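You operate a simulated robot arm through the tools that you are given. There is no shell and no other tool. Be economical: measure what you need, move in short steps, check, and stop when the job is done.

You are at the controls of a simulated robot arm. One attempt, no reset.

## Task
Take the purple pad and leave it on the back of the reel bench. Put the red sign from the upper shelf of the orange cart in the yellow tub. Put two of the orange pads from the back of the reel bench on the white bay. Open the bench drawer, take the blue roll from the top of the padded table and put it in the floor of the bench drawer and shut the drawer again. Push the clamp drawer shut. Put the grey rag on the top of the tall cabinet away on the second shelf from the bottom of the blue rack. The order is free. Set down upright: red sign.

It is judged by the outcome, as a careful person would: the job done as asked, and still so three seconds after it is handed in. It fails if anything else is knocked over, pushed out of place, dropped, spilled or broken.

## Robot
A 7-joint arm with a three-finger gripper on a trunk, on a base that drives. Base frame: it is fixed to the floor where the robot stands at the start and does not move with it; the origin is under the middle of the robot, x ahead of it, y to its left, z up; the surface under the hand at the start is at about z = 900. Lengths are in mm, angles in rad, forces in N, time in s.
With the tool pointing down near the work surface it reaches from about 140 to 880 mm from the robot's upright axis, wherever it stands. Its first joint turns from -2.897 to 2.897 rad. Places, roughly: back of the reel bench (18x113 cm) [700, -3520, 900]; bench drawer [-6100, -6300, 800]; blue roll (9x9x3 cm) [-1600, -6500, 900]; clamp drawer [-6500, 2100, 900]; floor of the bench drawer [-6100, -6400, 700]; grey rag (13x9x3 cm) [-6800, 2000, 1100]; orange pad (3x6x11 cm) [700, -3000, 1000]; purple pad (8x9x3 cm) [600, 0, 900]; red sign [500, -500, 500]; second shelf of the blue rack [-6800, -3900, 600]; white bay [100, -6500, 700]; yellow tub (20x16x8 cm) [400, -100, 500]. Payload 2.94 kg.
Tool frame: the origin (TCP) lies between the finger pads and is the grasp point; the fingertips stand 30 mm ahead of it; z points along the fingers, y is the line along which they close. Largest opening 132 mm; the body of the gripper starts 107 mm behind the TCP.
Orientation is that of the tool frame in the base frame, as a unit quaternion [w, x, y, z]. With the fingers straight down and closing along the base's y, the tool's x points along the base's -x, its y along +y and its z along -z.

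## Interface
- The arm moves only by the tool apply_moves. Its argument "increments" is a list of rows, each a list of 3 entries, a list of its own where there are three numbers: the shift along the base's x, y, z in m, then the turn, a rotation vector about the base's x, y, z in degrees, then the finger opening in m, from 0 to 0.132. In form: [[[x, y, z], [rx, ry, rz], grip], ...]. A call has 1 to 12 rows; each row shifts and turns the commanded pose from where the row before left it. A row lasts 0.2 s, in which the tool goes at most 50 mm and 0.15 rad; a call with a longer step from one row to the next is refused whole, and so is a gripper value outside its range. Where a pose cannot be reached the arm comes as near as it can. A force on the tool above 40 N (or 10 N above the force at the start of the call, whichever is more), or a blocked arm, ends the call early, and 0.2 s more pass. The fingers move at their own pace and stop on an object; they squeeze with about 35 N. The grip force told is the motor's: it shows also when the fingers shut on nothing. Time passes only in rows, and 0.2 s behind the last, so rows that do not move let the fingers close. The reply holds the time, the measured pose of the TCP, the force on the tool along the base axes, the opening and the grip force, in the units named above and with some noise, with the torque about the TCP (base axes, N m) and any sound that the robot's microphone picked up.
- Cameras (640 x 400 px; columns grow to the right, rows downward): "scene" is now at [20.4, 144.9, 1748.9]; the picture's right is [-0.53, -0.85, 0.00], its down [-0.69, 0.43, -0.59] and it looks along [0.50, -0.31, -0.81] (base axes); focal length 292 px, centre (320, 200). "wrist" rides on the gripper at [72, 3, -144] in the tool frame; the picture's right is [-0.04, 1.00, 0.00], its down [-0.88, -0.04, -0.48] and it looks along [-0.47, -0.02, 0.88] (tool axes); focal length 256 px, centre (320, 200). There is no depth. A picture from a camera that has moved, and an enlarged one, comes with that camera's place and axes in the base frame and with its lens. The place of the scene camera against the robot may be out by one fixed shift of up to 25 mm in any direction.
- get_image(camera): a new picture of that camera. It takes no simulated time.
- move_column(by): slides the trunk up (or, below 0, down) by that many mm; the arm and the scene camera ride with it, the base frame stays. It gives what a move gives, with no picture.
- roll_base(legs): drives the robot by 1 to 6 legs, each [ahead, left, turn to the left] in mm, mm and rad, along the robot's own axes; the way and the turn of a leg run together, so that a leg with both is an arc; at most 1500 mm and 3.142 rad a leg. The arm and the cameras ride along, it lands a little off, and it stops where it bumps. It gives what a move gives.
- turn_head(pan, tilt): turns the head with the scene camera to pan (to the left, within 2.496 rad either way) and tilt (down, from -0.506 to 1.204), counted from straight ahead of the robot. It gives what a move gives.
- enlarge(camera, box): a new picture of the part [left, top, right, bottom] of that camera's present view, enlarged. It takes no simulated time.
- job_done(): hands the job in; it is judged then, once.

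Work in short steps. Places have to be worked out from the pictures, the camera data and where the tool is seen: move nearer, look again, correct. Check each grasp and each placing, and mend what went wrong. You have 217 turns and 198 pictures in all, those below and enlarged ones among them. Open the gripper and draw the arm clear of the work before you hand the job in, unless the task says otherwise; then end with one line.

The tools are called after "Call:" as a command line: name --argument value ..., lists and objects as JSON in quotes. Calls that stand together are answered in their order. apply_moves: Moves the arm, as the interface text tells. Its arguments: {"type":"object","properties":{"increments":{"type":"array","items":{"type":"array"}}},"required":["increments"]} The other tools are called the same way: move_column (by) slides the trunk up or down; roll_base (legs) drives the base; turn_head (pan, tilt) turns the head that bears the scene camera; get_image (camera) takes a picture; enlarge (camera, box) takes an enlarged picture of a part of a camera's view; job_done () hands the job in.

At the start:

```text
clock: 0.0
eef_pos: [510.6, -291.4, 1202.2]
tool_rot: [0.0, -0.001, 1.0, 0.0]
ft_force: [0.6, 0.1, 0.1]
wrist_torque: [0.0, 0.02, -0.02]
opening: 132.0
gripper_force: 0.0
trunk travel left (down, up): [-250.0, 290.0]
robot x, y, heading: [0.6, -0.7, 0.001]
head pan, tilt: [-0.555, 0.939]
```

scene: 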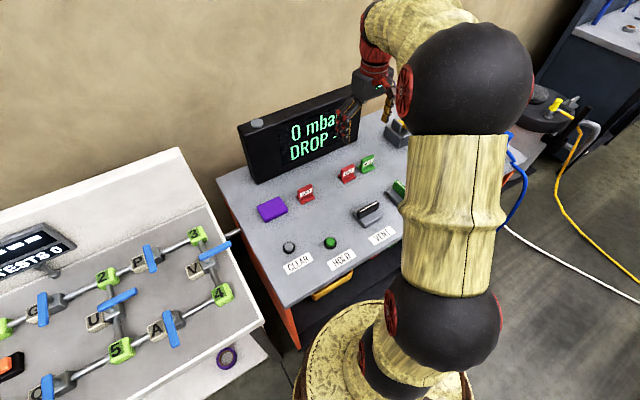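
wrist: 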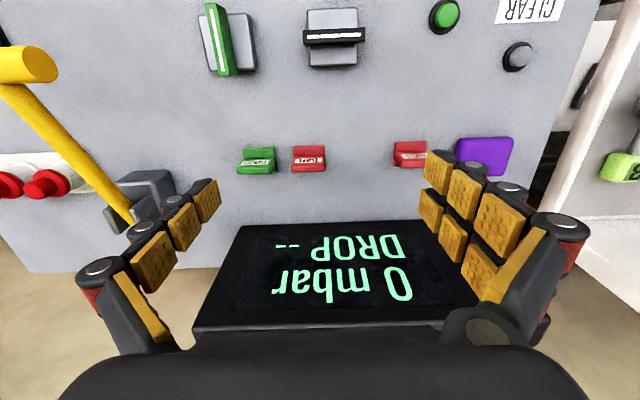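

I'll start by looking around near the start: the cart in front, and the shelf beneath.

Call:
turn_head --pan -0.3 --tilt 1.1

Call:
get_image --camera "scene"

Call:
turn_head --pan -1.5 --tilt 0.5

Call:
get_image --camera "scene"

```text
clock: 0.8
eef_pos: [509.6, -291.5, 1203.8]
tool_rot: [0.0, 0.0, 1.0, 0.0]
ft_force: [0.2, -0.3, -0.6]
wrist_torque: [0.0, 0.02, -0.02]
opening: 132.0
gripper_force: 0.1
trunk travel left (down, up): [-250.0, 290.0]
robot x, y, heading: [1.0, -2.4, 0.002]
head pan, tilt: [-0.3, 1.1]
```

```text
195 pictures are left
camera scene: at [18.4, 164.9, 1738.0], right [-0.3, -0.96, 0.0], down [-0.85, 0.26, -0.45], along [0.43, -0.13, -0.89], focal length 292 px, centre (320, 200)
```

scene: 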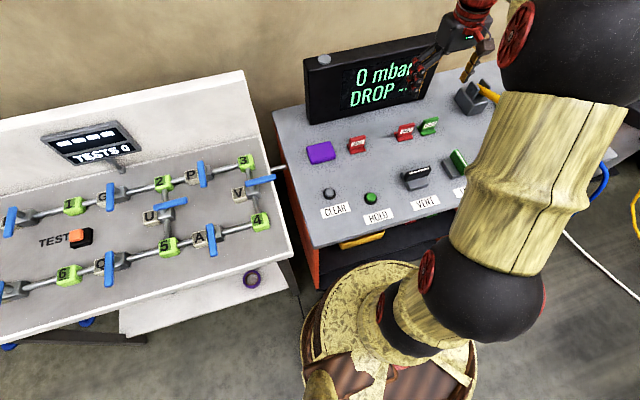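

```text
clock: 2.2
eef_pos: [510.8, -291.5, 1203.9]
tool_rot: [0.001, -0.001, 1.0, -0.001]
ft_force: [0.2, 0.7, 0.6]
wrist_torque: [-0.01, 0.0, 0.01]
opening: 131.9
gripper_force: 0.0
trunk travel left (down, up): [-250.0, 290.0]
robot x, y, heading: [-0.7, 1.4, -0.003]
head pan, tilt: [-1.499, 0.499]
```

```text
194 pictures are left
camera scene: at [-35.3, 92.8, 1785.6], right [-1.0, -0.07, 0.0], down [-0.03, 0.48, -0.88], along [0.06, -0.88, -0.48], focal length 292 px, centre (320, 200)
```

scene: 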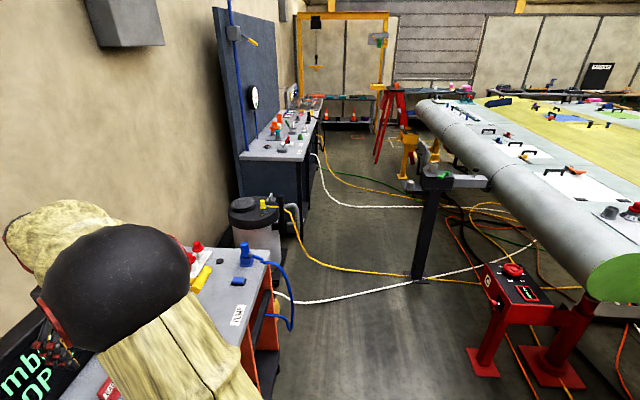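

Let me look at the rest of the surroundings (left and behind) before driving.

Call:
turn_head --pan 1.2 --tilt 0.5

Call:
get_image --camera "scene"

Call:
turn_head --pan 2.49 --tilt 0.4

Call:
get_image --camera "scene"

Call:
turn_head --pan -2.49 --tilt 0.4

Call:
get_image --camera "scene"

```text
clock: 4.6
eef_pos: [511.2, -291.0, 1203.3]
tool_rot: [-0.001, -0.002, 1.0, 0.0]
ft_force: [0.2, -0.3, -0.1]
wrist_torque: [0.01, -0.01, -0.03]
opening: 132.1
gripper_force: 0.0
trunk travel left (down, up): [-250.0, 290.0]
robot x, y, heading: [-0.6, -0.2, 0.002]
head pan, tilt: [1.201, 0.499]
```

```text
193 pictures are left
camera scene: at [-9.0, 268.4, 1785.7], right [0.93, -0.36, 0.0], down [-0.17, -0.45, -0.88], along [0.32, 0.82, -0.48], focal length 292 px, centre (320, 200)
```

scene: 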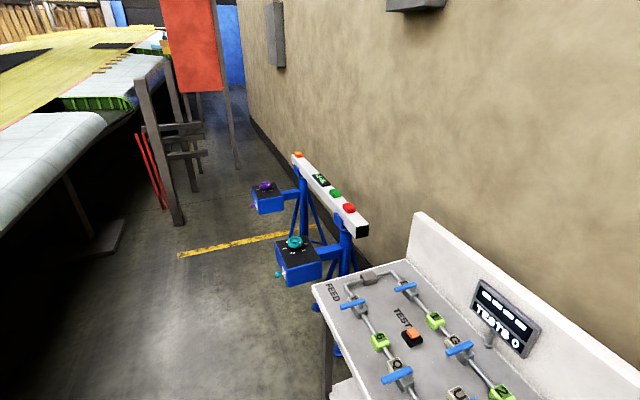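

```text
clock: 6.0
eef_pos: [510.4, -291.2, 1202.1]
tool_rot: [0.0, -0.001, 1.0, -0.001]
ft_force: [-0.3, -0.2, 0.0]
wrist_torque: [0.01, -0.01, 0.0]
opening: 132.0
gripper_force: 0.1
trunk travel left (down, up): [-250.0, 290.0]
robot x, y, heading: [1.0, -2.5, 0.004]
head pan, tilt: [2.491, 0.4]
```

```text
192 pictures are left
camera scene: at [-115.6, 239.8, 1794.8], right [0.61, 0.8, 0.0], down [0.31, -0.24, -0.92], along [-0.73, 0.56, -0.39], focal length 292 px, centre (320, 200)
```

scene: 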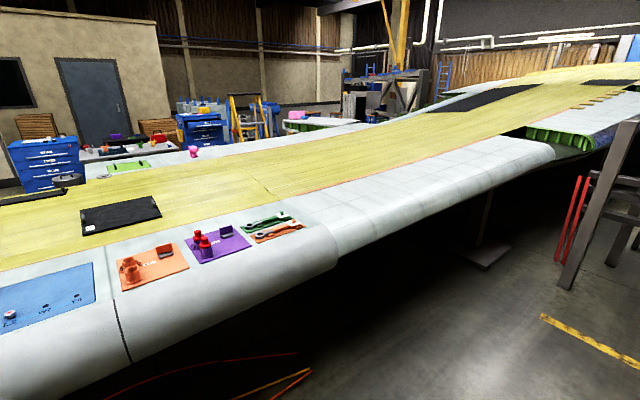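

```text
clock: 9.9
eef_pos: [509.8, -292.3, 1203.9]
tool_rot: [0.0, -0.001, 1.0, 0.0]
ft_force: [0.0, 0.6, -0.3]
wrist_torque: [0.0, 0.0, 0.0]
opening: 132.0
gripper_force: 0.1
trunk travel left (down, up): [-250.0, 290.0]
robot x, y, heading: [-0.5, -3.3, 0.002]
head pan, tilt: [-2.491, 0.4]
```

```text
191 pictures are left
camera scene: at [-115.6, 127.4, 1794.8], right [-0.61, 0.8, 0.0], down [0.31, 0.24, -0.92], along [-0.73, -0.56, -0.39], focal length 292 px, centre (320, 200)
```

scene: 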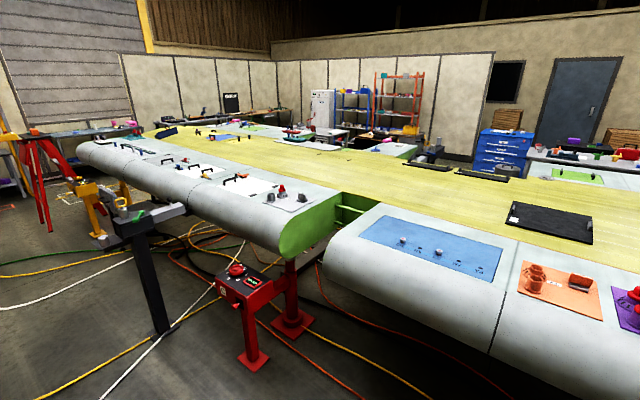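

Big workshop with a wing in the middle. First, the cart: back up ~400 mm to see its upper shelf.

Call:
roll_base --legs '[[-450, 0, 0]]'

Call:
turn_head --pan -0.2 --tilt 0.75

Call:
get_image --camera "scene"

Call:
get_image --camera "wrist"

```text
clock: 12.7
eef_pos: [51.3, -289.3, 1203.8]
tool_rot: [0.0, -0.005, 1.0, 0.0]
ft_force: [-0.4, 0.5, -0.4]
wrist_torque: [0.04, -0.03, 0.0]
opening: 132.0
gripper_force: 0.0
trunk travel left (down, up): [-250.0, 290.0]
robot x, y, heading: [-465.3, -0.8, 0.008]
head pan, tilt: [-2.491, 0.4]
```

```text
clock: 14.8
eef_pos: [50.7, -287.9, 1202.6]
tool_rot: [0.0, -0.006, 1.0, 0.001]
ft_force: [0.3, 0.1, -0.2]
wrist_torque: [0.0, 0.04, -0.03]
opening: 131.9
gripper_force: 0.0
trunk travel left (down, up): [-250.0, 290.0]
robot x, y, heading: [-460.5, -1.5, 0.009]
head pan, tilt: [-0.201, 0.75]
```

```text
190 pictures are left
camera scene: at [-424.5, 165.4, 1763.7], right [-0.19, -0.98, 0.0], down [-0.67, 0.13, -0.73], along [0.72, -0.14, -0.68], focal length 292 px, centre (320, 200)
```

scene: 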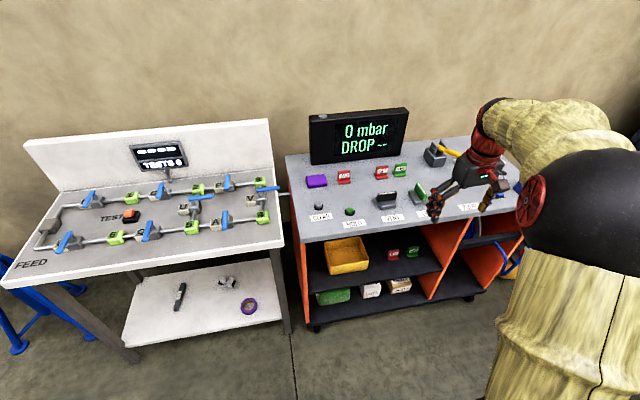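

```text
189 pictures are left
camera wrist: at [-21.8, -286.2, 1346.2], right [0.03, 1.0, 0.0], down [0.88, -0.03, 0.48], along [0.47, -0.02, -0.88], focal length 256 px, centre (320, 200)
```

wrist: 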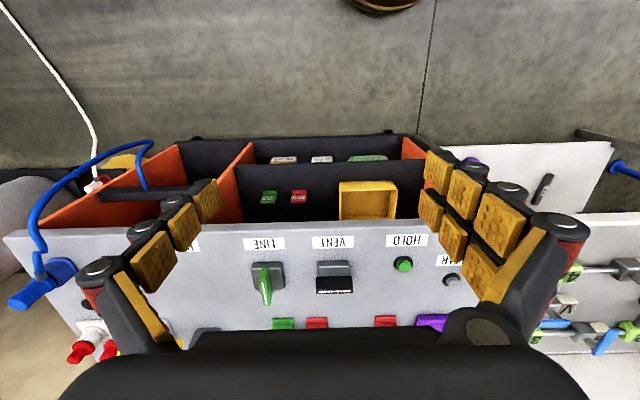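

The tub and red sign are both visible on the upper shelf. Zoom for details.

Call:
enlarge --camera "scene" --box '[280, 190, 520, 340]'

Call:
move_column --by -250

Call:
turn_head --pan -0.3 --tilt 0.7

Call:
enlarge --camera "scene" --box '[200, 140, 520, 340]'

```text
2.67 times, centred on (400, 265) of scene
camera zoom: at [-424.5, 165.4, 1763.7], right [-0.19, -0.98, 0.0], down [-0.67, 0.13, -0.73], along [0.72, -0.14, -0.68], focal length 779 px, centre (107, 27)
```

zoom: 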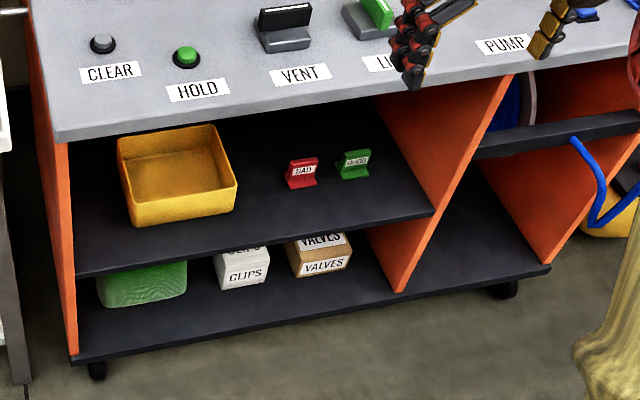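

```text
clock: 17.4
eef_pos: [50.7, -288.3, 953.4]
tool_rot: [0.0, -0.005, 1.0, 0.001]
ft_force: [-0.4, 0.3, 0.3]
wrist_torque: [-0.01, 0.0, 0.03]
opening: 132.2
gripper_force: 0.1
trunk travel left (down, up): [0.0, 540.0]
robot x, y, heading: [-459.5, -1.9, 0.005]
head pan, tilt: [-0.201, 0.75]
```

```text
clock: 18.1
eef_pos: [50.9, -288.0, 953.5]
tool_rot: [0.0, -0.005, 1.0, 0.0]
ft_force: [-0.3, -0.6, -0.6]
wrist_torque: [-0.02, -0.02, -0.02]
opening: 132.1
gripper_force: 0.0
trunk travel left (down, up): [0.0, 540.0]
robot x, y, heading: [-466.1, -0.8, 0.009]
head pan, tilt: [-0.3, 0.7]
```

```text
2.00 times, centred on (360, 240) of scene
camera zoom: at [-424.5, 156.9, 1517.9], right [-0.29, -0.96, 0.0], down [-0.62, 0.18, -0.76], along [0.73, -0.22, -0.64], focal length 584 px, centre (240, 120)
```

zoom: 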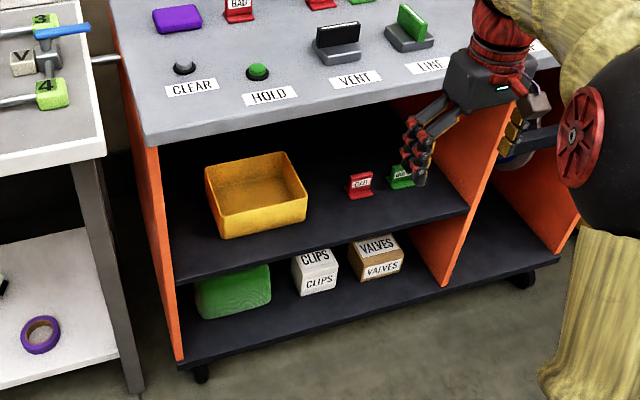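

Triangulated from two heights: red sign ≈ (400,-392), shelf z≈488; shelf front x≈295; tub centre ≈ (460,-155). I'll lower the hand in front of the cart while pitching it forward.

Call:
apply_moves --increments '[[[0, -0.013, -0.044], [0, -6, 0], 0.1], [[0, -0.013, -0.044], [0, -6, 0], 0.1], [[0, -0.013, -0.044], [0, -6, 0], 0.1], [[0, -0.013, -0.044], [0, -6, 0], 0.1], [[0, -0.013, -0.044], [0, -6, 0], 0.1], [[0, -0.013, -0.044], [0, -6, 0], 0.1], [[0, -0.013, -0.044], [0, -6, 0], 0.1], [[0, -0.013, -0.044], [0, -6, 0], 0.1]]'

Call:
get_image --camera "wrist"

Call:
get_image --camera "scene"

```text
clock: 19.9
eef_pos: [51.6, -393.8, 601.8]
tool_rot: [0.408, -0.006, 0.913, -0.003]
ft_force: [1.3, 0.2, 0.8]
wrist_torque: [0.03, 0.16, 0.06]
opening: 100.1
gripper_force: 0.0
trunk travel left (down, up): [0.0, 540.0]
robot x, y, heading: [-460.9, -0.1, 0.011]
head pan, tilt: [-0.3, 0.7]
```

```text
186 pictures are left
camera wrist: at [-104.1, -390.9, 643.6], right [0.02, 1.0, 0.02], down [0.23, -0.03, 0.97], along [0.97, -0.02, -0.23], focal length 256 px, centre (320, 200)
```

wrist: 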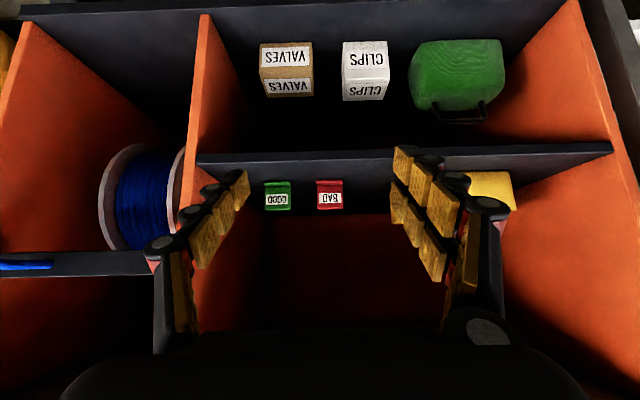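

```text
185 pictures are left
camera scene: at [-424.8, 157.3, 1517.9], right [-0.29, -0.96, 0.0], down [-0.62, 0.18, -0.77], along [0.73, -0.22, -0.64], focal length 292 px, centre (320, 200)
```

scene: 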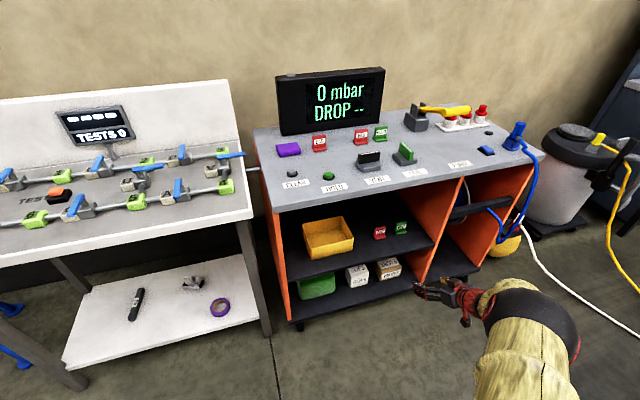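

Tracking is good. The sign from the wrist view: centre y≈-381, z 482–545, 57 mm wide. Approach along the tilt.

Call:
apply_moves --increments '[[[0.045, 0.003, 0], [0, 0, 0], 0.085], [[0.045, 0.003, 0], [0, 0, 0], 0.085], [[0.045, 0.003, 0], [0, 0, 0], 0.085], [[0.045, 0.002, 0], [0, 0, 0], 0.085], [[0.045, 0, 0], [0, 0, 0], 0.085], [[0.025, 0, 0], [0, 0, 0], 0.085], [[0.03, 0, -0.025], [0, 0, 0], 0.085], [[0.03, 0, -0.025], [0, 0, 0], 0.085]]'

Call:
get_image --camera "wrist"

Call:
enlarge --camera "scene" --box '[260, 140, 540, 320]'

```text
clock: 21.7
eef_pos: [360.3, -382.5, 550.0]
tool_rot: [0.407, -0.004, 0.914, -0.003]
ft_force: [0.1, -0.5, 0.5]
wrist_torque: [-0.01, 0.04, 0.02]
opening: 85.1
gripper_force: 0.0
trunk travel left (down, up): [0.0, 540.0]
robot x, y, heading: [-462.9, -5.5, 0.01]
head pan, tilt: [-0.3, 0.7]
```

```text
184 pictures are left
camera wrist: at [205.0, -379.3, 592.2], right [0.02, 1.0, 0.02], down [0.23, -0.03, 0.97], along [0.97, -0.02, -0.24], focal length 256 px, centre (320, 200)
```

wrist: 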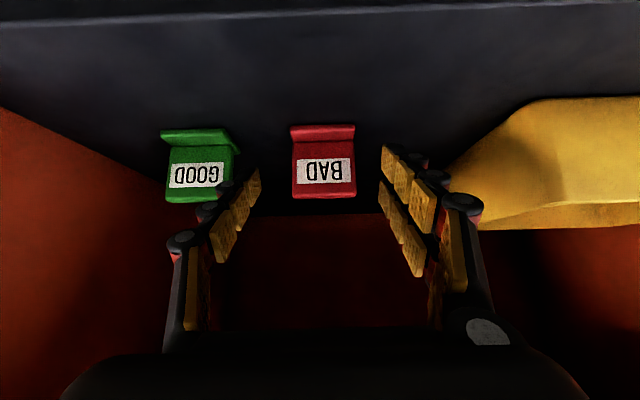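

```text
2.22 times, centred on (400, 230) of scene
camera zoom: at [-424.9, 156.8, 1517.9], right [-0.29, -0.96, 0.0], down [-0.62, 0.18, -0.77], along [0.73, -0.22, -0.64], focal length 649 px, centre (142, 133)
```

zoom: 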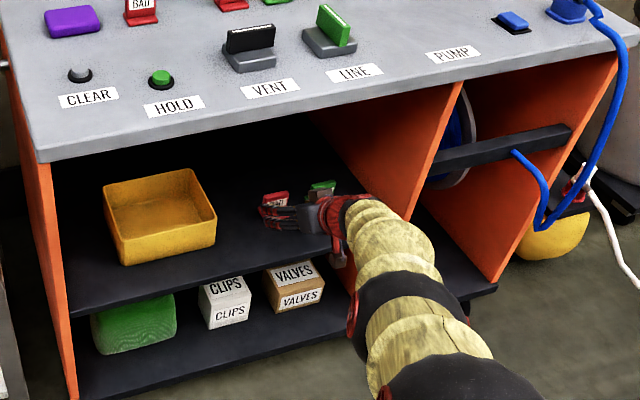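

Sign plate at x≈421, y≈-380, z 484–537, with a foot in front. Advance to it, then close.

Call:
apply_moves --increments '[[[0.028, 0.001, -0.015], [0, 0, 0], 0.085], [[0.027, 0.001, -0.013], [0, 0, 0], 0.085], [[0, 0, 0], [0, 0, 0], 0.085]]'

Call:
get_image --camera "wrist"

```text
clock: 22.5
eef_pos: [416.6, -380.4, 522.5]
tool_rot: [0.406, -0.005, 0.914, -0.002]
ft_force: [-0.4, -0.5, -0.1]
wrist_torque: [-0.01, 0.0, 0.01]
opening: 85.1
gripper_force: 0.1
trunk travel left (down, up): [0.0, 540.0]
robot x, y, heading: [-458.0, -2.8, 0.012]
head pan, tilt: [-0.3, 0.7]
```

```text
182 pictures are left
camera wrist: at [260.8, -377.6, 564.4], right [0.02, 1.0, 0.02], down [0.24, -0.03, 0.97], along [0.97, -0.02, -0.24], focal length 256 px, centre (320, 200)
```

wrist: 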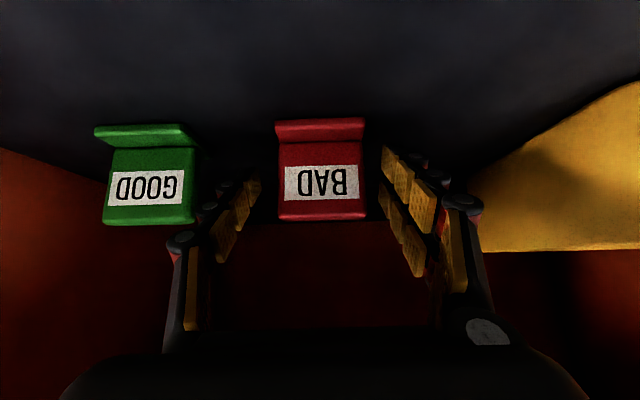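

Plate lies between the finger pads. Close.

Call:
apply_moves --increments '[[[0.005, 0, -0.002], [0, 0, 0], 0.085], [[0, 0, 0], [0, 0, 0], 0.04], [[0, 0, 0], [0, 0, 0], 0.04], [[0, 0, 0], [0, 0, 0], 0.04], [[0, 0, 0], [0, 0, 0], 0.04]]'

Call:
get_image --camera "wrist"

```text
clock: 23.7
eef_pos: [421.1, -379.3, 520.4]
tool_rot: [0.407, -0.005, 0.913, -0.002]
ft_force: [-0.1, 0.4, 1.2]
wrist_torque: [0.13, 0.01, 0.01]
opening: 54.7
gripper_force: 33.3
trunk travel left (down, up): [0.0, 540.0]
robot x, y, heading: [-463.3, -2.8, 0.004]
head pan, tilt: [-0.3, 0.7]
```

```text
181 pictures are left
camera wrist: at [265.6, -377.3, 562.7], right [0.02, 1.0, 0.02], down [0.24, -0.03, 0.97], along [0.97, -0.02, -0.24], focal length 256 px, centre (320, 200)
```

wrist: 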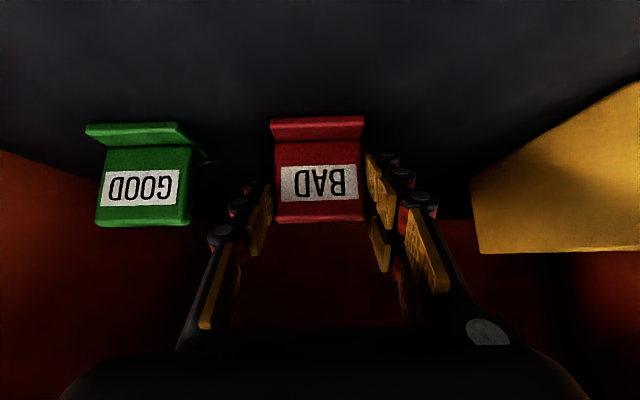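

Gripped (54.7 mm, 33 N). Lift ~100 mm.

Call:
apply_moves --increments '[[[0, 0, 0.02], [0, 0, 0], 0.04], [[0, 0, 0.04], [0, 0, 0], 0.04], [[0, 0, 0.042], [0, 0, 0], 0.04], [[0, 0, 0], [0, 0, 0], 0.04]]'

Call:
get_image --camera "wrist"

Call:
get_image --camera "scene"

```text
clock: 24.7
eef_pos: [421.3, -379.5, 624.0]
tool_rot: [0.407, -0.005, 0.914, -0.002]
ft_force: [-1.3, -1.0, 0.1]
wrist_torque: [0.01, 0.06, 0.01]
opening: 54.2
gripper_force: 34.8
trunk travel left (down, up): [0.0, 540.0]
robot x, y, heading: [-459.7, -2.0, 0.007]
head pan, tilt: [-0.3, 0.7]
```

```text
180 pictures are left
camera wrist: at [266.0, -376.7, 665.6], right [0.02, 1.0, 0.02], down [0.23, -0.03, 0.97], along [0.97, -0.02, -0.24], focal length 256 px, centre (320, 200)
```

wrist: 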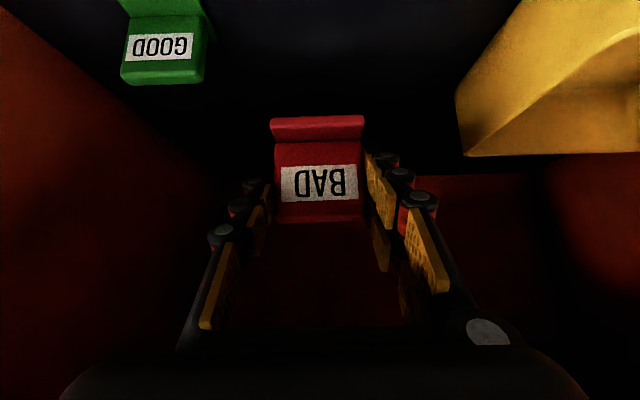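

```text
179 pictures are left
camera scene: at [-424.7, 156.9, 1517.9], right [-0.29, -0.96, 0.0], down [-0.62, 0.18, -0.76], along [0.73, -0.22, -0.64], focal length 292 px, centre (320, 200)
```

scene: 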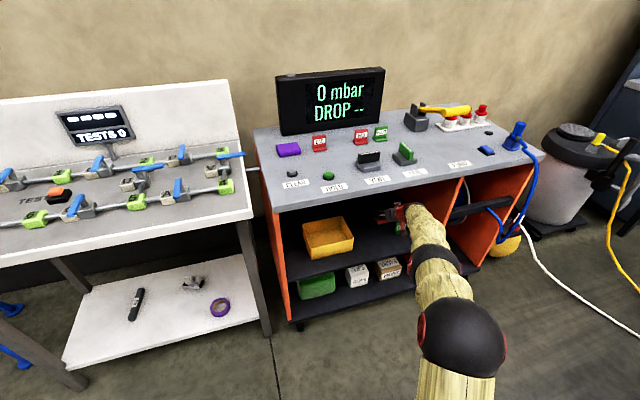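

Held well and clear. Carry over to the tub centre (y≈-148), then look.

Call:
apply_moves --increments '[[[0.005, 0.046, 0], [0, 0, 0], 0.04], [[0.005, 0.046, 0], [0, 0, 0], 0.04], [[0.005, 0.046, 0], [0, 0, 0], 0.04], [[0.007, 0.046, 0], [0, 0, 0], 0.04], [[0.007, 0.047, 0], [0, 0, 0], 0.04], [[0, 0, 0], [0, 0, 0], 0.04]]'

Call:
get_image --camera "wrist"

Call:
enlarge --camera "scene" --box '[260, 150, 460, 310]'

```text
clock: 26.1
eef_pos: [449.1, -147.4, 622.1]
tool_rot: [0.406, -0.005, 0.914, -0.002]
ft_force: [0.2, 0.8, -1.1]
wrist_torque: [0.02, 0.03, -0.03]
opening: 54.4
gripper_force: 34.9
trunk travel left (down, up): [0.0, 540.0]
robot x, y, heading: [-458.9, -0.2, 0.01]
head pan, tilt: [-0.3, 0.7]
```

```text
178 pictures are left
camera wrist: at [293.3, -144.9, 663.0], right [0.02, 1.0, 0.02], down [0.24, -0.03, 0.97], along [0.97, -0.02, -0.24], focal length 256 px, centre (320, 200)
```

wrist: 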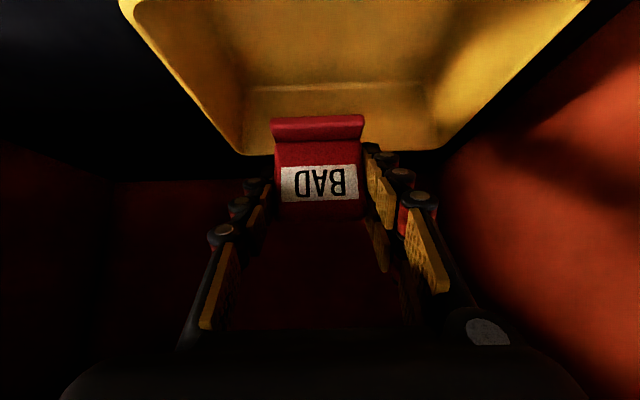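

```text
2.50 times, centred on (360, 230) of scene
camera zoom: at [-424.3, 157.1, 1517.9], right [-0.29, -0.96, 0.0], down [-0.62, 0.18, -0.76], along [0.73, -0.22, -0.64], focal length 730 px, centre (220, 125)
```

zoom: 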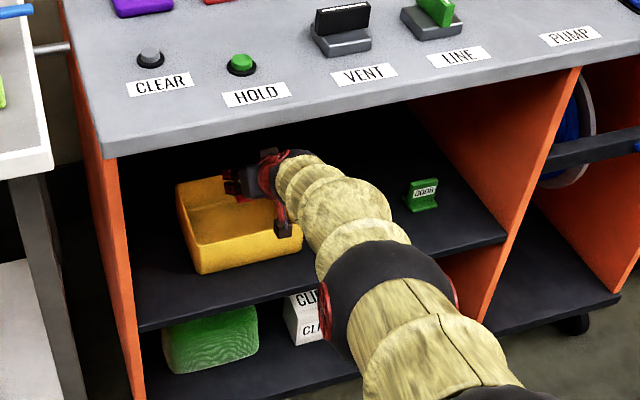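

Tub centre is ~12 mm further left (y≈-133). Shift and lower into it.

Call:
apply_moves --increments '[[[0, 0.012, 0], [0, 0, 0], 0.04], [[0, 0, -0.04], [0, 0, 0], 0.04], [[0, 0, -0.035], [0, 0, 0], 0.04], [[0, 0, -0.01], [0, 0, 0], 0.04], [[0, 0, 0], [0, 0, 0], 0.04]]'

Call:
get_image --camera "wrist"

```text
clock: 27.3
eef_pos: [448.8, -137.3, 537.2]
tool_rot: [0.407, -0.005, 0.913, -0.001]
ft_force: [-0.5, 0.2, -1.1]
wrist_torque: [0.01, -0.01, -0.03]
opening: 54.0
gripper_force: 35.2
trunk travel left (down, up): [0.0, 540.0]
robot x, y, heading: [-462.7, -3.3, 0.01]
head pan, tilt: [-0.3, 0.7]
```

```text
176 pictures are left
camera wrist: at [293.6, -133.9, 578.3], right [0.02, 1.0, 0.02], down [0.24, -0.03, 0.97], along [0.97, -0.02, -0.24], focal length 256 px, centre (320, 200)
```

wrist: 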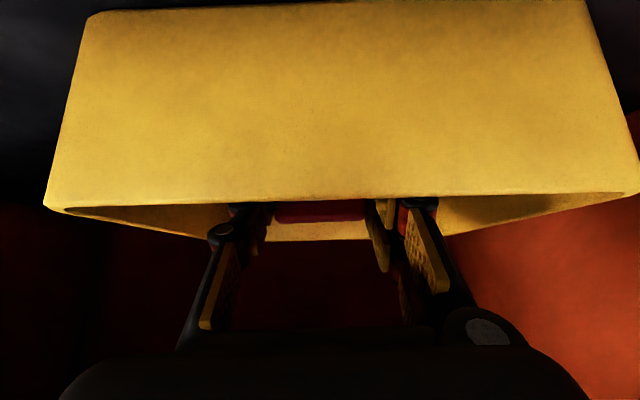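

No contact yet; lower in small steps until contact.

Call:
apply_moves --increments '[[[0, 0, -0.004], [0, 0, 0], 0.04], [[0, 0, -0.003], [0, 0, 0], 0.04], [[0, 0, 0], [0, 0, 0], 0.04]]'

Call:
apply_moves --increments '[[[0, 0, -0.003], [0, 0, 0], 0.04], [[0, 0, 0], [0, 0, 0], 0.04]]'

Call:
apply_moves --increments '[[[0, 0, -0.002], [0, 0, 0], 0.04], [[0, 0, 0], [0, 0, 0], 0.04]]'

```text
clock: 28.1
eef_pos: [449.1, -136.6, 530.3]
tool_rot: [0.406, -0.005, 0.914, -0.002]
ft_force: [0.9, -0.2, -0.3]
wrist_torque: [0.01, 0.01, -0.05]
opening: 54.1
gripper_force: 34.7
trunk travel left (down, up): [0.0, 540.0]
robot x, y, heading: [-459.3, 0.9, 0.008]
head pan, tilt: [-0.3, 0.7]
```

```text
clock: 28.7
eef_pos: [448.4, -137.1, 528.5]
tool_rot: [0.407, -0.006, 0.913, -0.002]
ft_force: [0.2, 0.6, -0.3]
wrist_torque: [-0.01, 0.0, -0.01]
opening: 54.1
gripper_force: 34.8
trunk travel left (down, up): [0.0, 540.0]
robot x, y, heading: [-460.8, 0.0, 0.004]
head pan, tilt: [-0.3, 0.7]
```

```text
clock: 29.3
eef_pos: [450.7, -136.4, 528.0]
tool_rot: [0.407, -0.005, 0.913, -0.002]
ft_force: [-0.6, 0.8, 3.8]
wrist_torque: [0.12, 0.03, 0.01]
opening: 53.9
gripper_force: 35.5
trunk travel left (down, up): [0.0, 540.0]
robot x, y, heading: [-464.6, -2.2, 0.006]
head pan, tilt: [-0.3, 0.7]
```

Contact (3.8 N). Open and retreat along the tool axis.

Call:
apply_moves --increments '[[[0, 0, 0], [0, 0, 0], 0.085], [[0, 0, 0], [0, 0, 0], 0.085], [[0, 0, 0], [0, 0, 0], 0.085], [[-0.015, 0, 0.018], [0, 0, 0], 0.085], [[-0.028, 0, 0.033], [0, 0, 0], 0.085], [[-0.03, 0, 0.027], [0, 0, 0], 0.085], [[-0.03, 0, 0.02], [0, 0, 0], 0.085], [[-0.045, 0, 0], [0, 0, 0], 0.085], [[-0.045, 0, 0], [0, 0, 0], 0.085], [[-0.045, 0, 0], [0, 0, 0], 0.085]]'

Call:
get_image --camera "wrist"

Call:
enlarge --camera "scene" --box '[260, 150, 460, 310]'

```text
clock: 31.5
eef_pos: [213.7, -135.3, 624.3]
tool_rot: [0.407, -0.005, 0.914, -0.003]
ft_force: [1.2, 0.1, -0.8]
wrist_torque: [0.01, 0.02, -0.02]
opening: 85.0
gripper_force: 0.0
trunk travel left (down, up): [0.0, 540.0]
robot x, y, heading: [-460.4, -1.5, 0.013]
head pan, tilt: [-0.3, 0.7]
```

```text
175 pictures are left
camera wrist: at [58.4, -133.5, 666.3], right [0.02, 1.0, 0.02], down [0.23, -0.03, 0.97], along [0.97, -0.01, -0.24], focal length 256 px, centre (320, 200)
```

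wrist: 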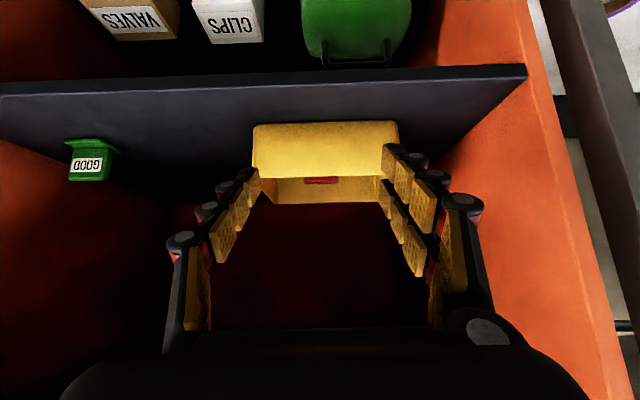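

```text
2.50 times, centred on (360, 230) of scene
camera zoom: at [-423.9, 156.9, 1517.9], right [-0.29, -0.96, 0.0], down [-0.62, 0.18, -0.76], along [0.73, -0.22, -0.64], focal length 730 px, centre (220, 125)
```

zoom: 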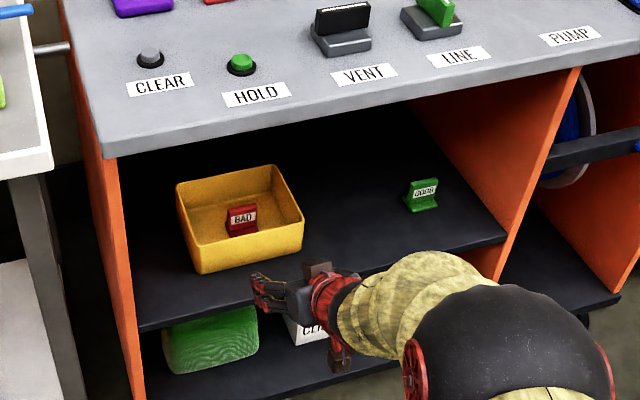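

The sign stands upright in the tub. Now withdraw the arm, straighten it down, raise the trunk, and go for the purple pad (≈(585,-16)).

Call:
apply_moves --increments '[[[-0.045, 0, 0], [0, 0, 0], 0.12], [[-0.045, 0, 0], [0, 0, 0], 0.12], [[-0.02, 0, 0.035], [0, 6, 0], 0.12], [[-0.02, 0, 0.035], [0, 6, 0], 0.12], [[0, 0, 0.035], [0, 6, 0], 0.12], [[0, 0, 0.035], [0, 6, 0], 0.12], [[0, 0, 0.035], [0, 6, 0], 0.12], [[0, 0, 0.035], [0, 6, 0], 0.12], [[0, 0, 0.035], [0, 6, 0], 0.12], [[0, 0, 0.035], [0, 6, 0], 0.12]]'

Call:
move_column --by 250

Call:
roll_base --legs '[[440, 0, -0.007]]'

Call:
get_image --camera "wrist"

```text
clock: 33.7
eef_pos: [80.6, -136.3, 904.8]
tool_rot: [-0.001, -0.005, 1.0, 0.0]
ft_force: [0.5, 0.2, -0.1]
wrist_torque: [-0.03, -0.03, 0.01]
opening: 120.2
gripper_force: 0.1
trunk travel left (down, up): [0.0, 540.0]
robot x, y, heading: [-460.4, -1.5, 0.012]
head pan, tilt: [-0.3, 0.7]
```

```text
clock: 36.3
eef_pos: [81.2, -136.0, 1154.6]
tool_rot: [-0.001, -0.005, 1.0, 0.0]
ft_force: [-0.1, -0.4, -0.7]
wrist_torque: [0.02, 0.01, 0.02]
opening: 120.2
gripper_force: 0.1
trunk travel left (down, up): [-250.0, 290.0]
robot x, y, heading: [-460.2, -1.3, 0.011]
head pan, tilt: [-0.3, 0.7]
```

```text
clock: 39.0
eef_pos: [521.0, -137.8, 1154.0]
tool_rot: [-0.001, -0.003, 1.0, 0.0]
ft_force: [-0.1, 0.4, -0.2]
wrist_torque: [0.0, 0.0, 0.0]
opening: 120.1
gripper_force: 0.1
trunk travel left (down, up): [-250.0, 290.0]
robot x, y, heading: [-26.3, 1.7, 0.005]
head pan, tilt: [-0.3, 0.7]
```

```text
173 pictures are left
camera wrist: at [448.2, -134.4, 1297.5], right [0.04, 1.0, 0.0], down [0.88, -0.03, 0.47], along [0.47, -0.02, -0.88], focal length 256 px, centre (320, 200)
```

wrist: 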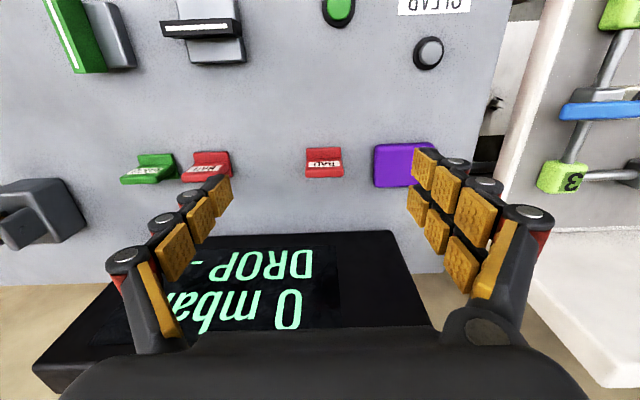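

Pad at ≈(591,-7). Move above it and look again.

Call:
apply_moves --increments '[[[0.023, 0.043, -0.035], [0, 0, 0], 0.125], [[0.023, 0.043, -0.035], [0, 0, 0], 0.125], [[0.023, 0.043, -0.035], [0, 0, 0], 0.125], [[0, 0, -0.03], [0, 0, 0], 0.125], [[0, 0, 0], [0, 0, 0], 0.125]]'

Call:
get_image --camera "wrist"

```text
refused: row 1 steps farther than a row can; nothing moved
```

```text
172 pictures are left
camera wrist: at [448.2, -134.4, 1297.5], right [0.04, 1.0, 0.0], down [0.88, -0.03, 0.47], along [0.47, -0.02, -0.88], focal length 256 px, centre (320, 200)
```

wrist: 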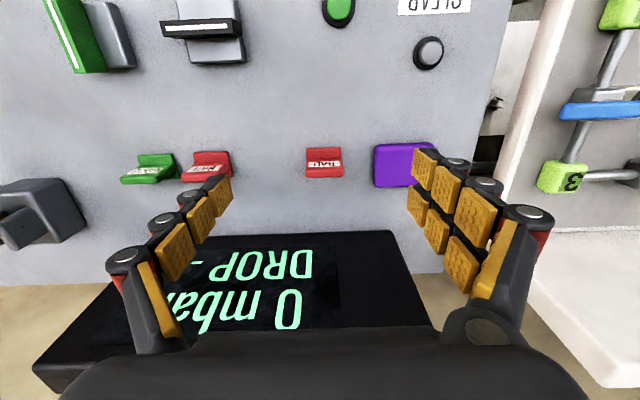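

Total step per row must be ≤50 mm; resend with smaller steps.

Call:
apply_moves --increments '[[[0.017, 0.032, -0.03], [0, 0, 0], 0.125], [[0.017, 0.032, -0.03], [0, 0, 0], 0.125], [[0.018, 0.033, -0.03], [0, 0, 0], 0.125], [[0.018, 0.033, -0.03], [0, 0, 0], 0.125], [[0, 0, -0.02], [0, 0, 0], 0.125], [[0, 0, 0], [0, 0, 0], 0.125]]'

Call:
get_image --camera "wrist"

```text
clock: 40.4
eef_pos: [591.8, -8.7, 1012.9]
tool_rot: [0.001, -0.003, 1.0, 0.0]
ft_force: [0.3, 1.4, -0.2]
wrist_torque: [0.0, 0.0, 0.01]
opening: 124.7
gripper_force: 0.1
trunk travel left (down, up): [-250.0, 290.0]
robot x, y, heading: [-26.4, -1.7, 0.007]
head pan, tilt: [-0.3, 0.7]
```

```text
171 pictures are left
camera wrist: at [518.3, -5.6, 1156.9], right [0.04, 1.0, 0.0], down [0.88, -0.03, 0.48], along [0.47, -0.02, -0.88], focal length 256 px, centre (320, 200)
```

wrist: 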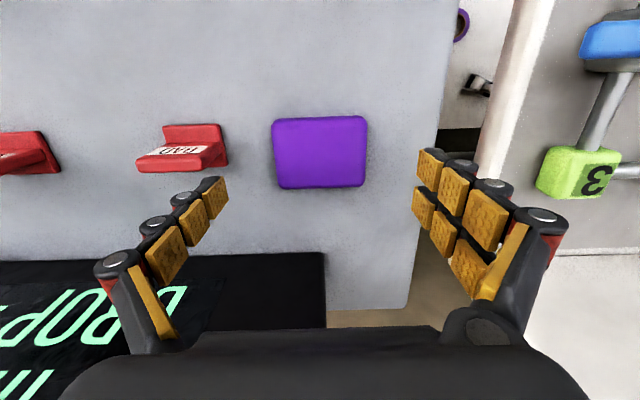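

Centred. Descend with opening 108 mm.

Call:
apply_moves --increments '[[[0, 0, -0.035], [0, 0, 0], 0.108], [[0, 0, -0.03], [0, 0, 0], 0.108], [[0, 0, -0.005], [0, 0, 0], 0.108], [[0, 0, 0], [0, 0, 0], 0.108]]'

Call:
get_image --camera "wrist"

```text
clock: 41.4
eef_pos: [588.9, -7.1, 944.0]
tool_rot: [0.0, -0.003, 1.0, 0.0]
ft_force: [-0.3, -0.1, 0.1]
wrist_torque: [0.0, -0.01, -0.02]
opening: 108.1
gripper_force: 0.0
trunk travel left (down, up): [-250.0, 290.0]
robot x, y, heading: [-20.8, -2.8, 0.002]
head pan, tilt: [-0.3, 0.7]
```

```text
170 pictures are left
camera wrist: at [516.9, -4.5, 1087.5], right [0.04, 1.0, 0.0], down [0.88, -0.03, 0.48], along [0.47, -0.02, -0.88], focal length 256 px, centre (320, 200)
```

wrist: 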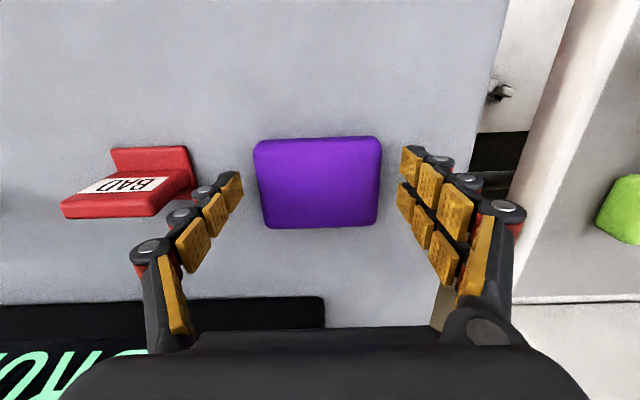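

Call:
apply_moves --increments '[[[0, 0, -0.006], [0, 0, 0], 0.105], [[0, 0, -0.004], [0, 0, 0], 0.105], [[0, 0, 0], [0, 0, 0], 0.07], [[0, 0, 0], [0, 0, 0], 0.07], [[0, 0, 0], [0, 0, 0], 0.07], [[0, 0, 0], [0, 0, 0], 0.07]]'

Call:
get_image --camera "wrist"

```text
clock: 42.8
eef_pos: [591.3, -6.1, 935.4]
tool_rot: [0.0, -0.002, 1.0, 0.0]
ft_force: [0.9, -0.8, 3.9]
wrist_torque: [-0.16, 0.0, 0.01]
opening: 88.7
gripper_force: 34.9
trunk travel left (down, up): [-250.0, 290.0]
robot x, y, heading: [-25.5, 4.0, 0.002]
head pan, tilt: [-0.3, 0.7]
```

```text
169 pictures are left
camera wrist: at [517.6, -3.9, 1078.2], right [0.04, 1.0, 0.0], down [0.88, -0.03, 0.48], along [0.48, -0.02, -0.88], focal length 256 px, centre (320, 200)
```

wrist: 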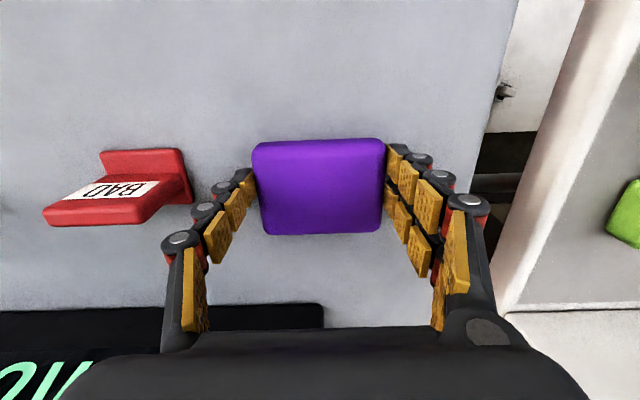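

Gripped. Lift and retract toward the robot, then check the aisle to the right.

Call:
apply_moves --increments '[[[0, 0, 0.03], [0, 0, 0], 0.07], [[0, 0, 0.045], [0, 0, 0], 0.07], [[0, 0, 0.048], [0, 0, 0], 0.07], [[0, 0, 0.048], [0, 0, 0], 0.07], [[0, 0, 0.048], [0, 0, 0], 0.07], [[-0.048, 0, 0], [0, 0, 0], 0.07], [[-0.048, 0, 0], [0, 0, 0], 0.07], [[-0.048, 0, 0], [0, 0, 0], 0.07], [[-0.048, 0, 0], [0, 0, 0], 0.07]]'

Call:
turn_head --pan -1.5 --tilt 0.45

Call:
get_image --camera "scene"

```text
clock: 44.8
eef_pos: [396.5, -5.1, 1157.2]
tool_rot: [0.0, -0.003, 1.0, -0.001]
ft_force: [-0.1, 0.6, -0.3]
wrist_torque: [-0.01, -0.02, 0.0]
opening: 88.9
gripper_force: 34.9
trunk travel left (down, up): [-250.0, 290.0]
robot x, y, heading: [-19.8, 3.8, 0.009]
head pan, tilt: [-0.3, 0.7]
```

```text
clock: 46.1
eef_pos: [397.8, -5.7, 1156.5]
tool_rot: [0.0, -0.002, 1.0, 0.0]
ft_force: [0.1, 2.0, -0.1]
wrist_torque: [0.02, 0.03, 0.0]
opening: 89.0
gripper_force: 35.1
trunk travel left (down, up): [-250.0, 290.0]
robot x, y, heading: [-22.4, 1.5, -0.002]
head pan, tilt: [-1.499, 0.45]
```

```text
168 pictures are left
camera scene: at [-58.3, 92.5, 1790.1], right [-1.0, -0.07, 0.0], down [-0.03, 0.43, -0.9], along [0.07, -0.9, -0.44], focal length 292 px, centre (320, 200)
```

scene: 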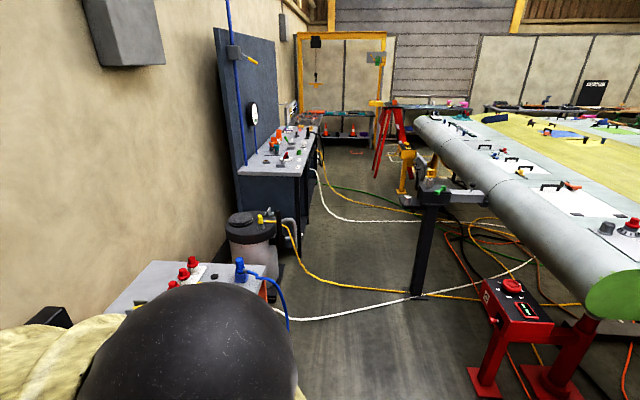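

Aisle between the tripod stand (x≈-740) and benches (x≈310). Strafe right along it in stages.

Call:
roll_base --legs '[[-180, -600, 0], [0, -1100, 0]]'

Call:
get_image --camera "scene"

```text
clock: 55.0
eef_pos: [229.3, -1724.3, 1156.1]
tool_rot: [0.0, -0.008, 1.0, 0.001]
ft_force: [0.0, -0.9, 0.0]
wrist_torque: [0.01, -0.03, 0.01]
opening: 88.9
gripper_force: 35.3
trunk travel left (down, up): [-250.0, 290.0]
robot x, y, heading: [-194.3, -1722.6, 0.015]
head pan, tilt: [-1.499, 0.45]
```

```text
167 pictures are left
camera scene: at [-227.3, -1631.5, 1790.1], right [-1.0, -0.09, 0.0], down [-0.04, 0.43, -0.9], along [0.08, -0.9, -0.44], focal length 292 px, centre (320, 200)
```

scene: 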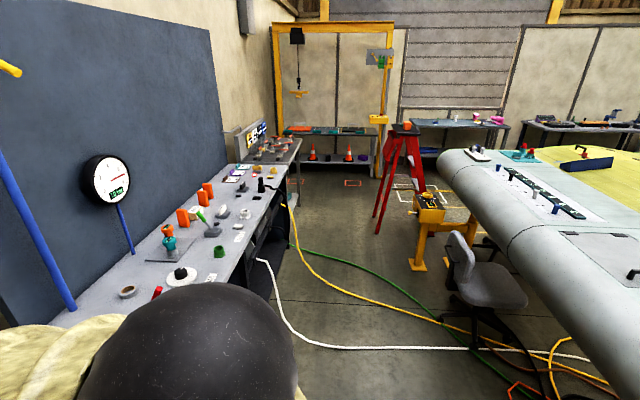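

The bench with the gauge and orange pads is the reel bench (front edge x≈293). Move to y≈-2900 and look at it.

Call:
roll_base --legs '[[30, -1150, -0.012]]'

Call:
turn_head --pan -0.5 --tilt 0.6

Call:
get_image --camera "scene"

Call:
get_image --camera "wrist"

```text
clock: 60.9
eef_pos: [248.0, -2910.5, 1156.1]
tool_rot: [0.0, 0.016, 1.0, 0.0]
ft_force: [0.5, 0.3, -0.6]
wrist_torque: [0.01, 0.04, -0.02]
opening: 88.8
gripper_force: 35.7
trunk travel left (down, up): [-250.0, 290.0]
robot x, y, heading: [-173.2, -2889.0, -0.034]
head pan, tilt: [-1.499, 0.45]
```

```text
clock: 62.2
eef_pos: [247.3, -2909.9, 1156.8]
tool_rot: [0.0, 0.015, 1.0, -0.001]
ft_force: [0.4, -0.1, -1.3]
wrist_torque: [0.0, 0.04, -0.02]
opening: 89.0
gripper_force: 35.1
trunk travel left (down, up): [-250.0, 290.0]
robot x, y, heading: [-173.3, -2891.0, -0.039]
head pan, tilt: [-0.499, 0.6]
```

```text
166 pictures are left
camera scene: at [-132.0, -2749.2, 1776.5], right [-0.51, -0.86, 0.0], down [-0.49, 0.29, -0.83], along [0.71, -0.42, -0.56], focal length 292 px, centre (320, 200)
```

scene: 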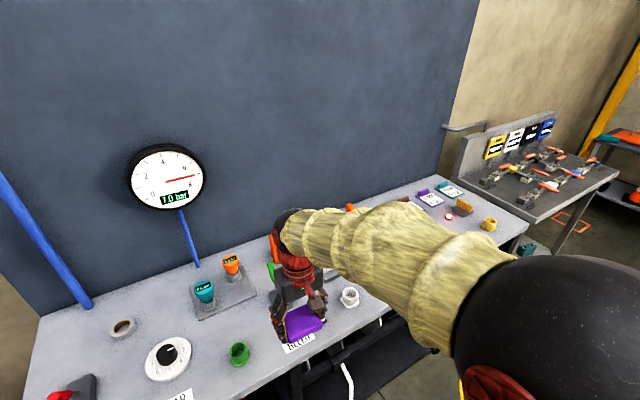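

```text
165 pictures are left
camera wrist: at [174.6, -2904.5, 1299.0], right [0.08, 1.0, 0.0], down [0.88, -0.07, 0.48], along [0.47, -0.04, -0.88], focal length 256 px, centre (320, 200)
```

wrist: 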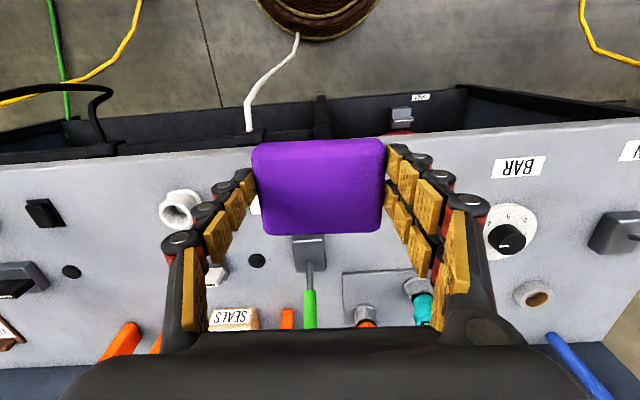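

Move on ~500 mm to see the back strip (x 610–790, y -2955…-4085).

Call:
roll_base --legs '[[0, -560, 0.03]]'

Call:
turn_head --pan 0.2 --tilt 0.7

Call:
get_image --camera "scene"

Call:
turn_head --pan -0.7 --tilt 0.7

Call:
get_image --camera "scene"

```text
clock: 65.4
eef_pos: [238.2, -3449.4, 1156.1]
tool_rot: [0.0, -0.001, 1.0, 0.0]
ft_force: [-0.2, 0.4, -0.5]
wrist_torque: [0.03, 0.0, 0.0]
opening: 89.0
gripper_force: 35.4
trunk travel left (down, up): [-250.0, 290.0]
robot x, y, heading: [-182.4, -3441.1, 0.003]
head pan, tilt: [-0.499, 0.6]
```

```text
clock: 66.5
eef_pos: [238.0, -3450.6, 1155.7]
tool_rot: [0.0, 0.0, 1.0, 0.0]
ft_force: [-1.4, 0.4, -0.3]
wrist_torque: [-0.03, 0.02, 0.0]
opening: 89.0
gripper_force: 34.8
trunk travel left (down, up): [-250.0, 290.0]
robot x, y, heading: [-180.5, -3442.2, -0.003]
head pan, tilt: [0.201, 0.7]
```

```text
164 pictures are left
camera scene: at [-140.8, -3242.5, 1767.9], right [0.2, -0.98, 0.0], down [-0.63, -0.13, -0.76], along [0.75, 0.15, -0.64], focal length 292 px, centre (320, 200)
```

scene: 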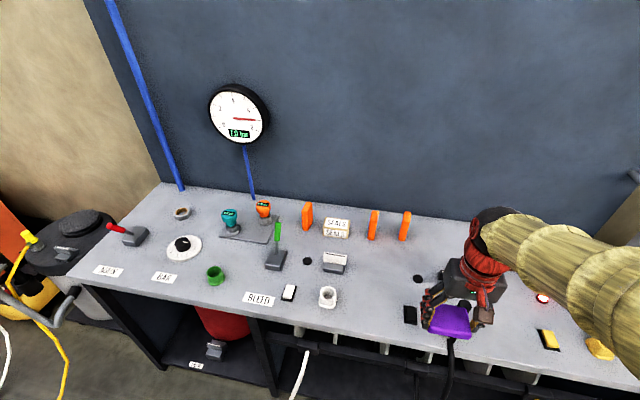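

```text
clock: 67.7
eef_pos: [237.9, -3450.7, 1155.4]
tool_rot: [-0.001, -0.002, 1.0, 0.0]
ft_force: [0.4, -0.3, -0.3]
wrist_torque: [-0.02, -0.02, -0.03]
opening: 88.9
gripper_force: 34.6
trunk travel left (down, up): [-250.0, 290.0]
robot x, y, heading: [-182.5, -3442.5, 0.006]
head pan, tilt: [-0.7, 0.7]
```

```text
163 pictures are left
camera scene: at [-159.1, -3314.0, 1767.9], right [-0.64, -0.77, 0.0], down [-0.49, 0.41, -0.76], along [0.59, -0.49, -0.64], focal length 292 px, centre (320, 200)
```

scene: 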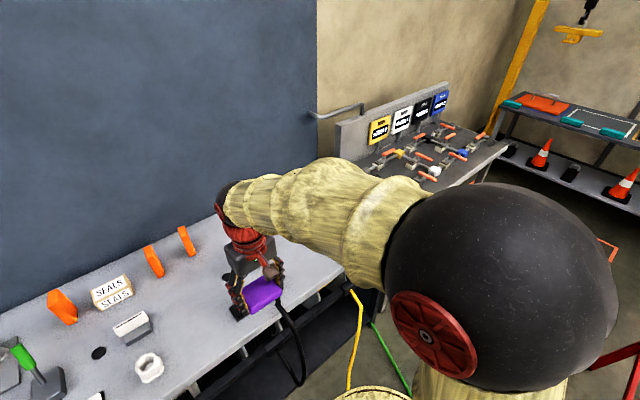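

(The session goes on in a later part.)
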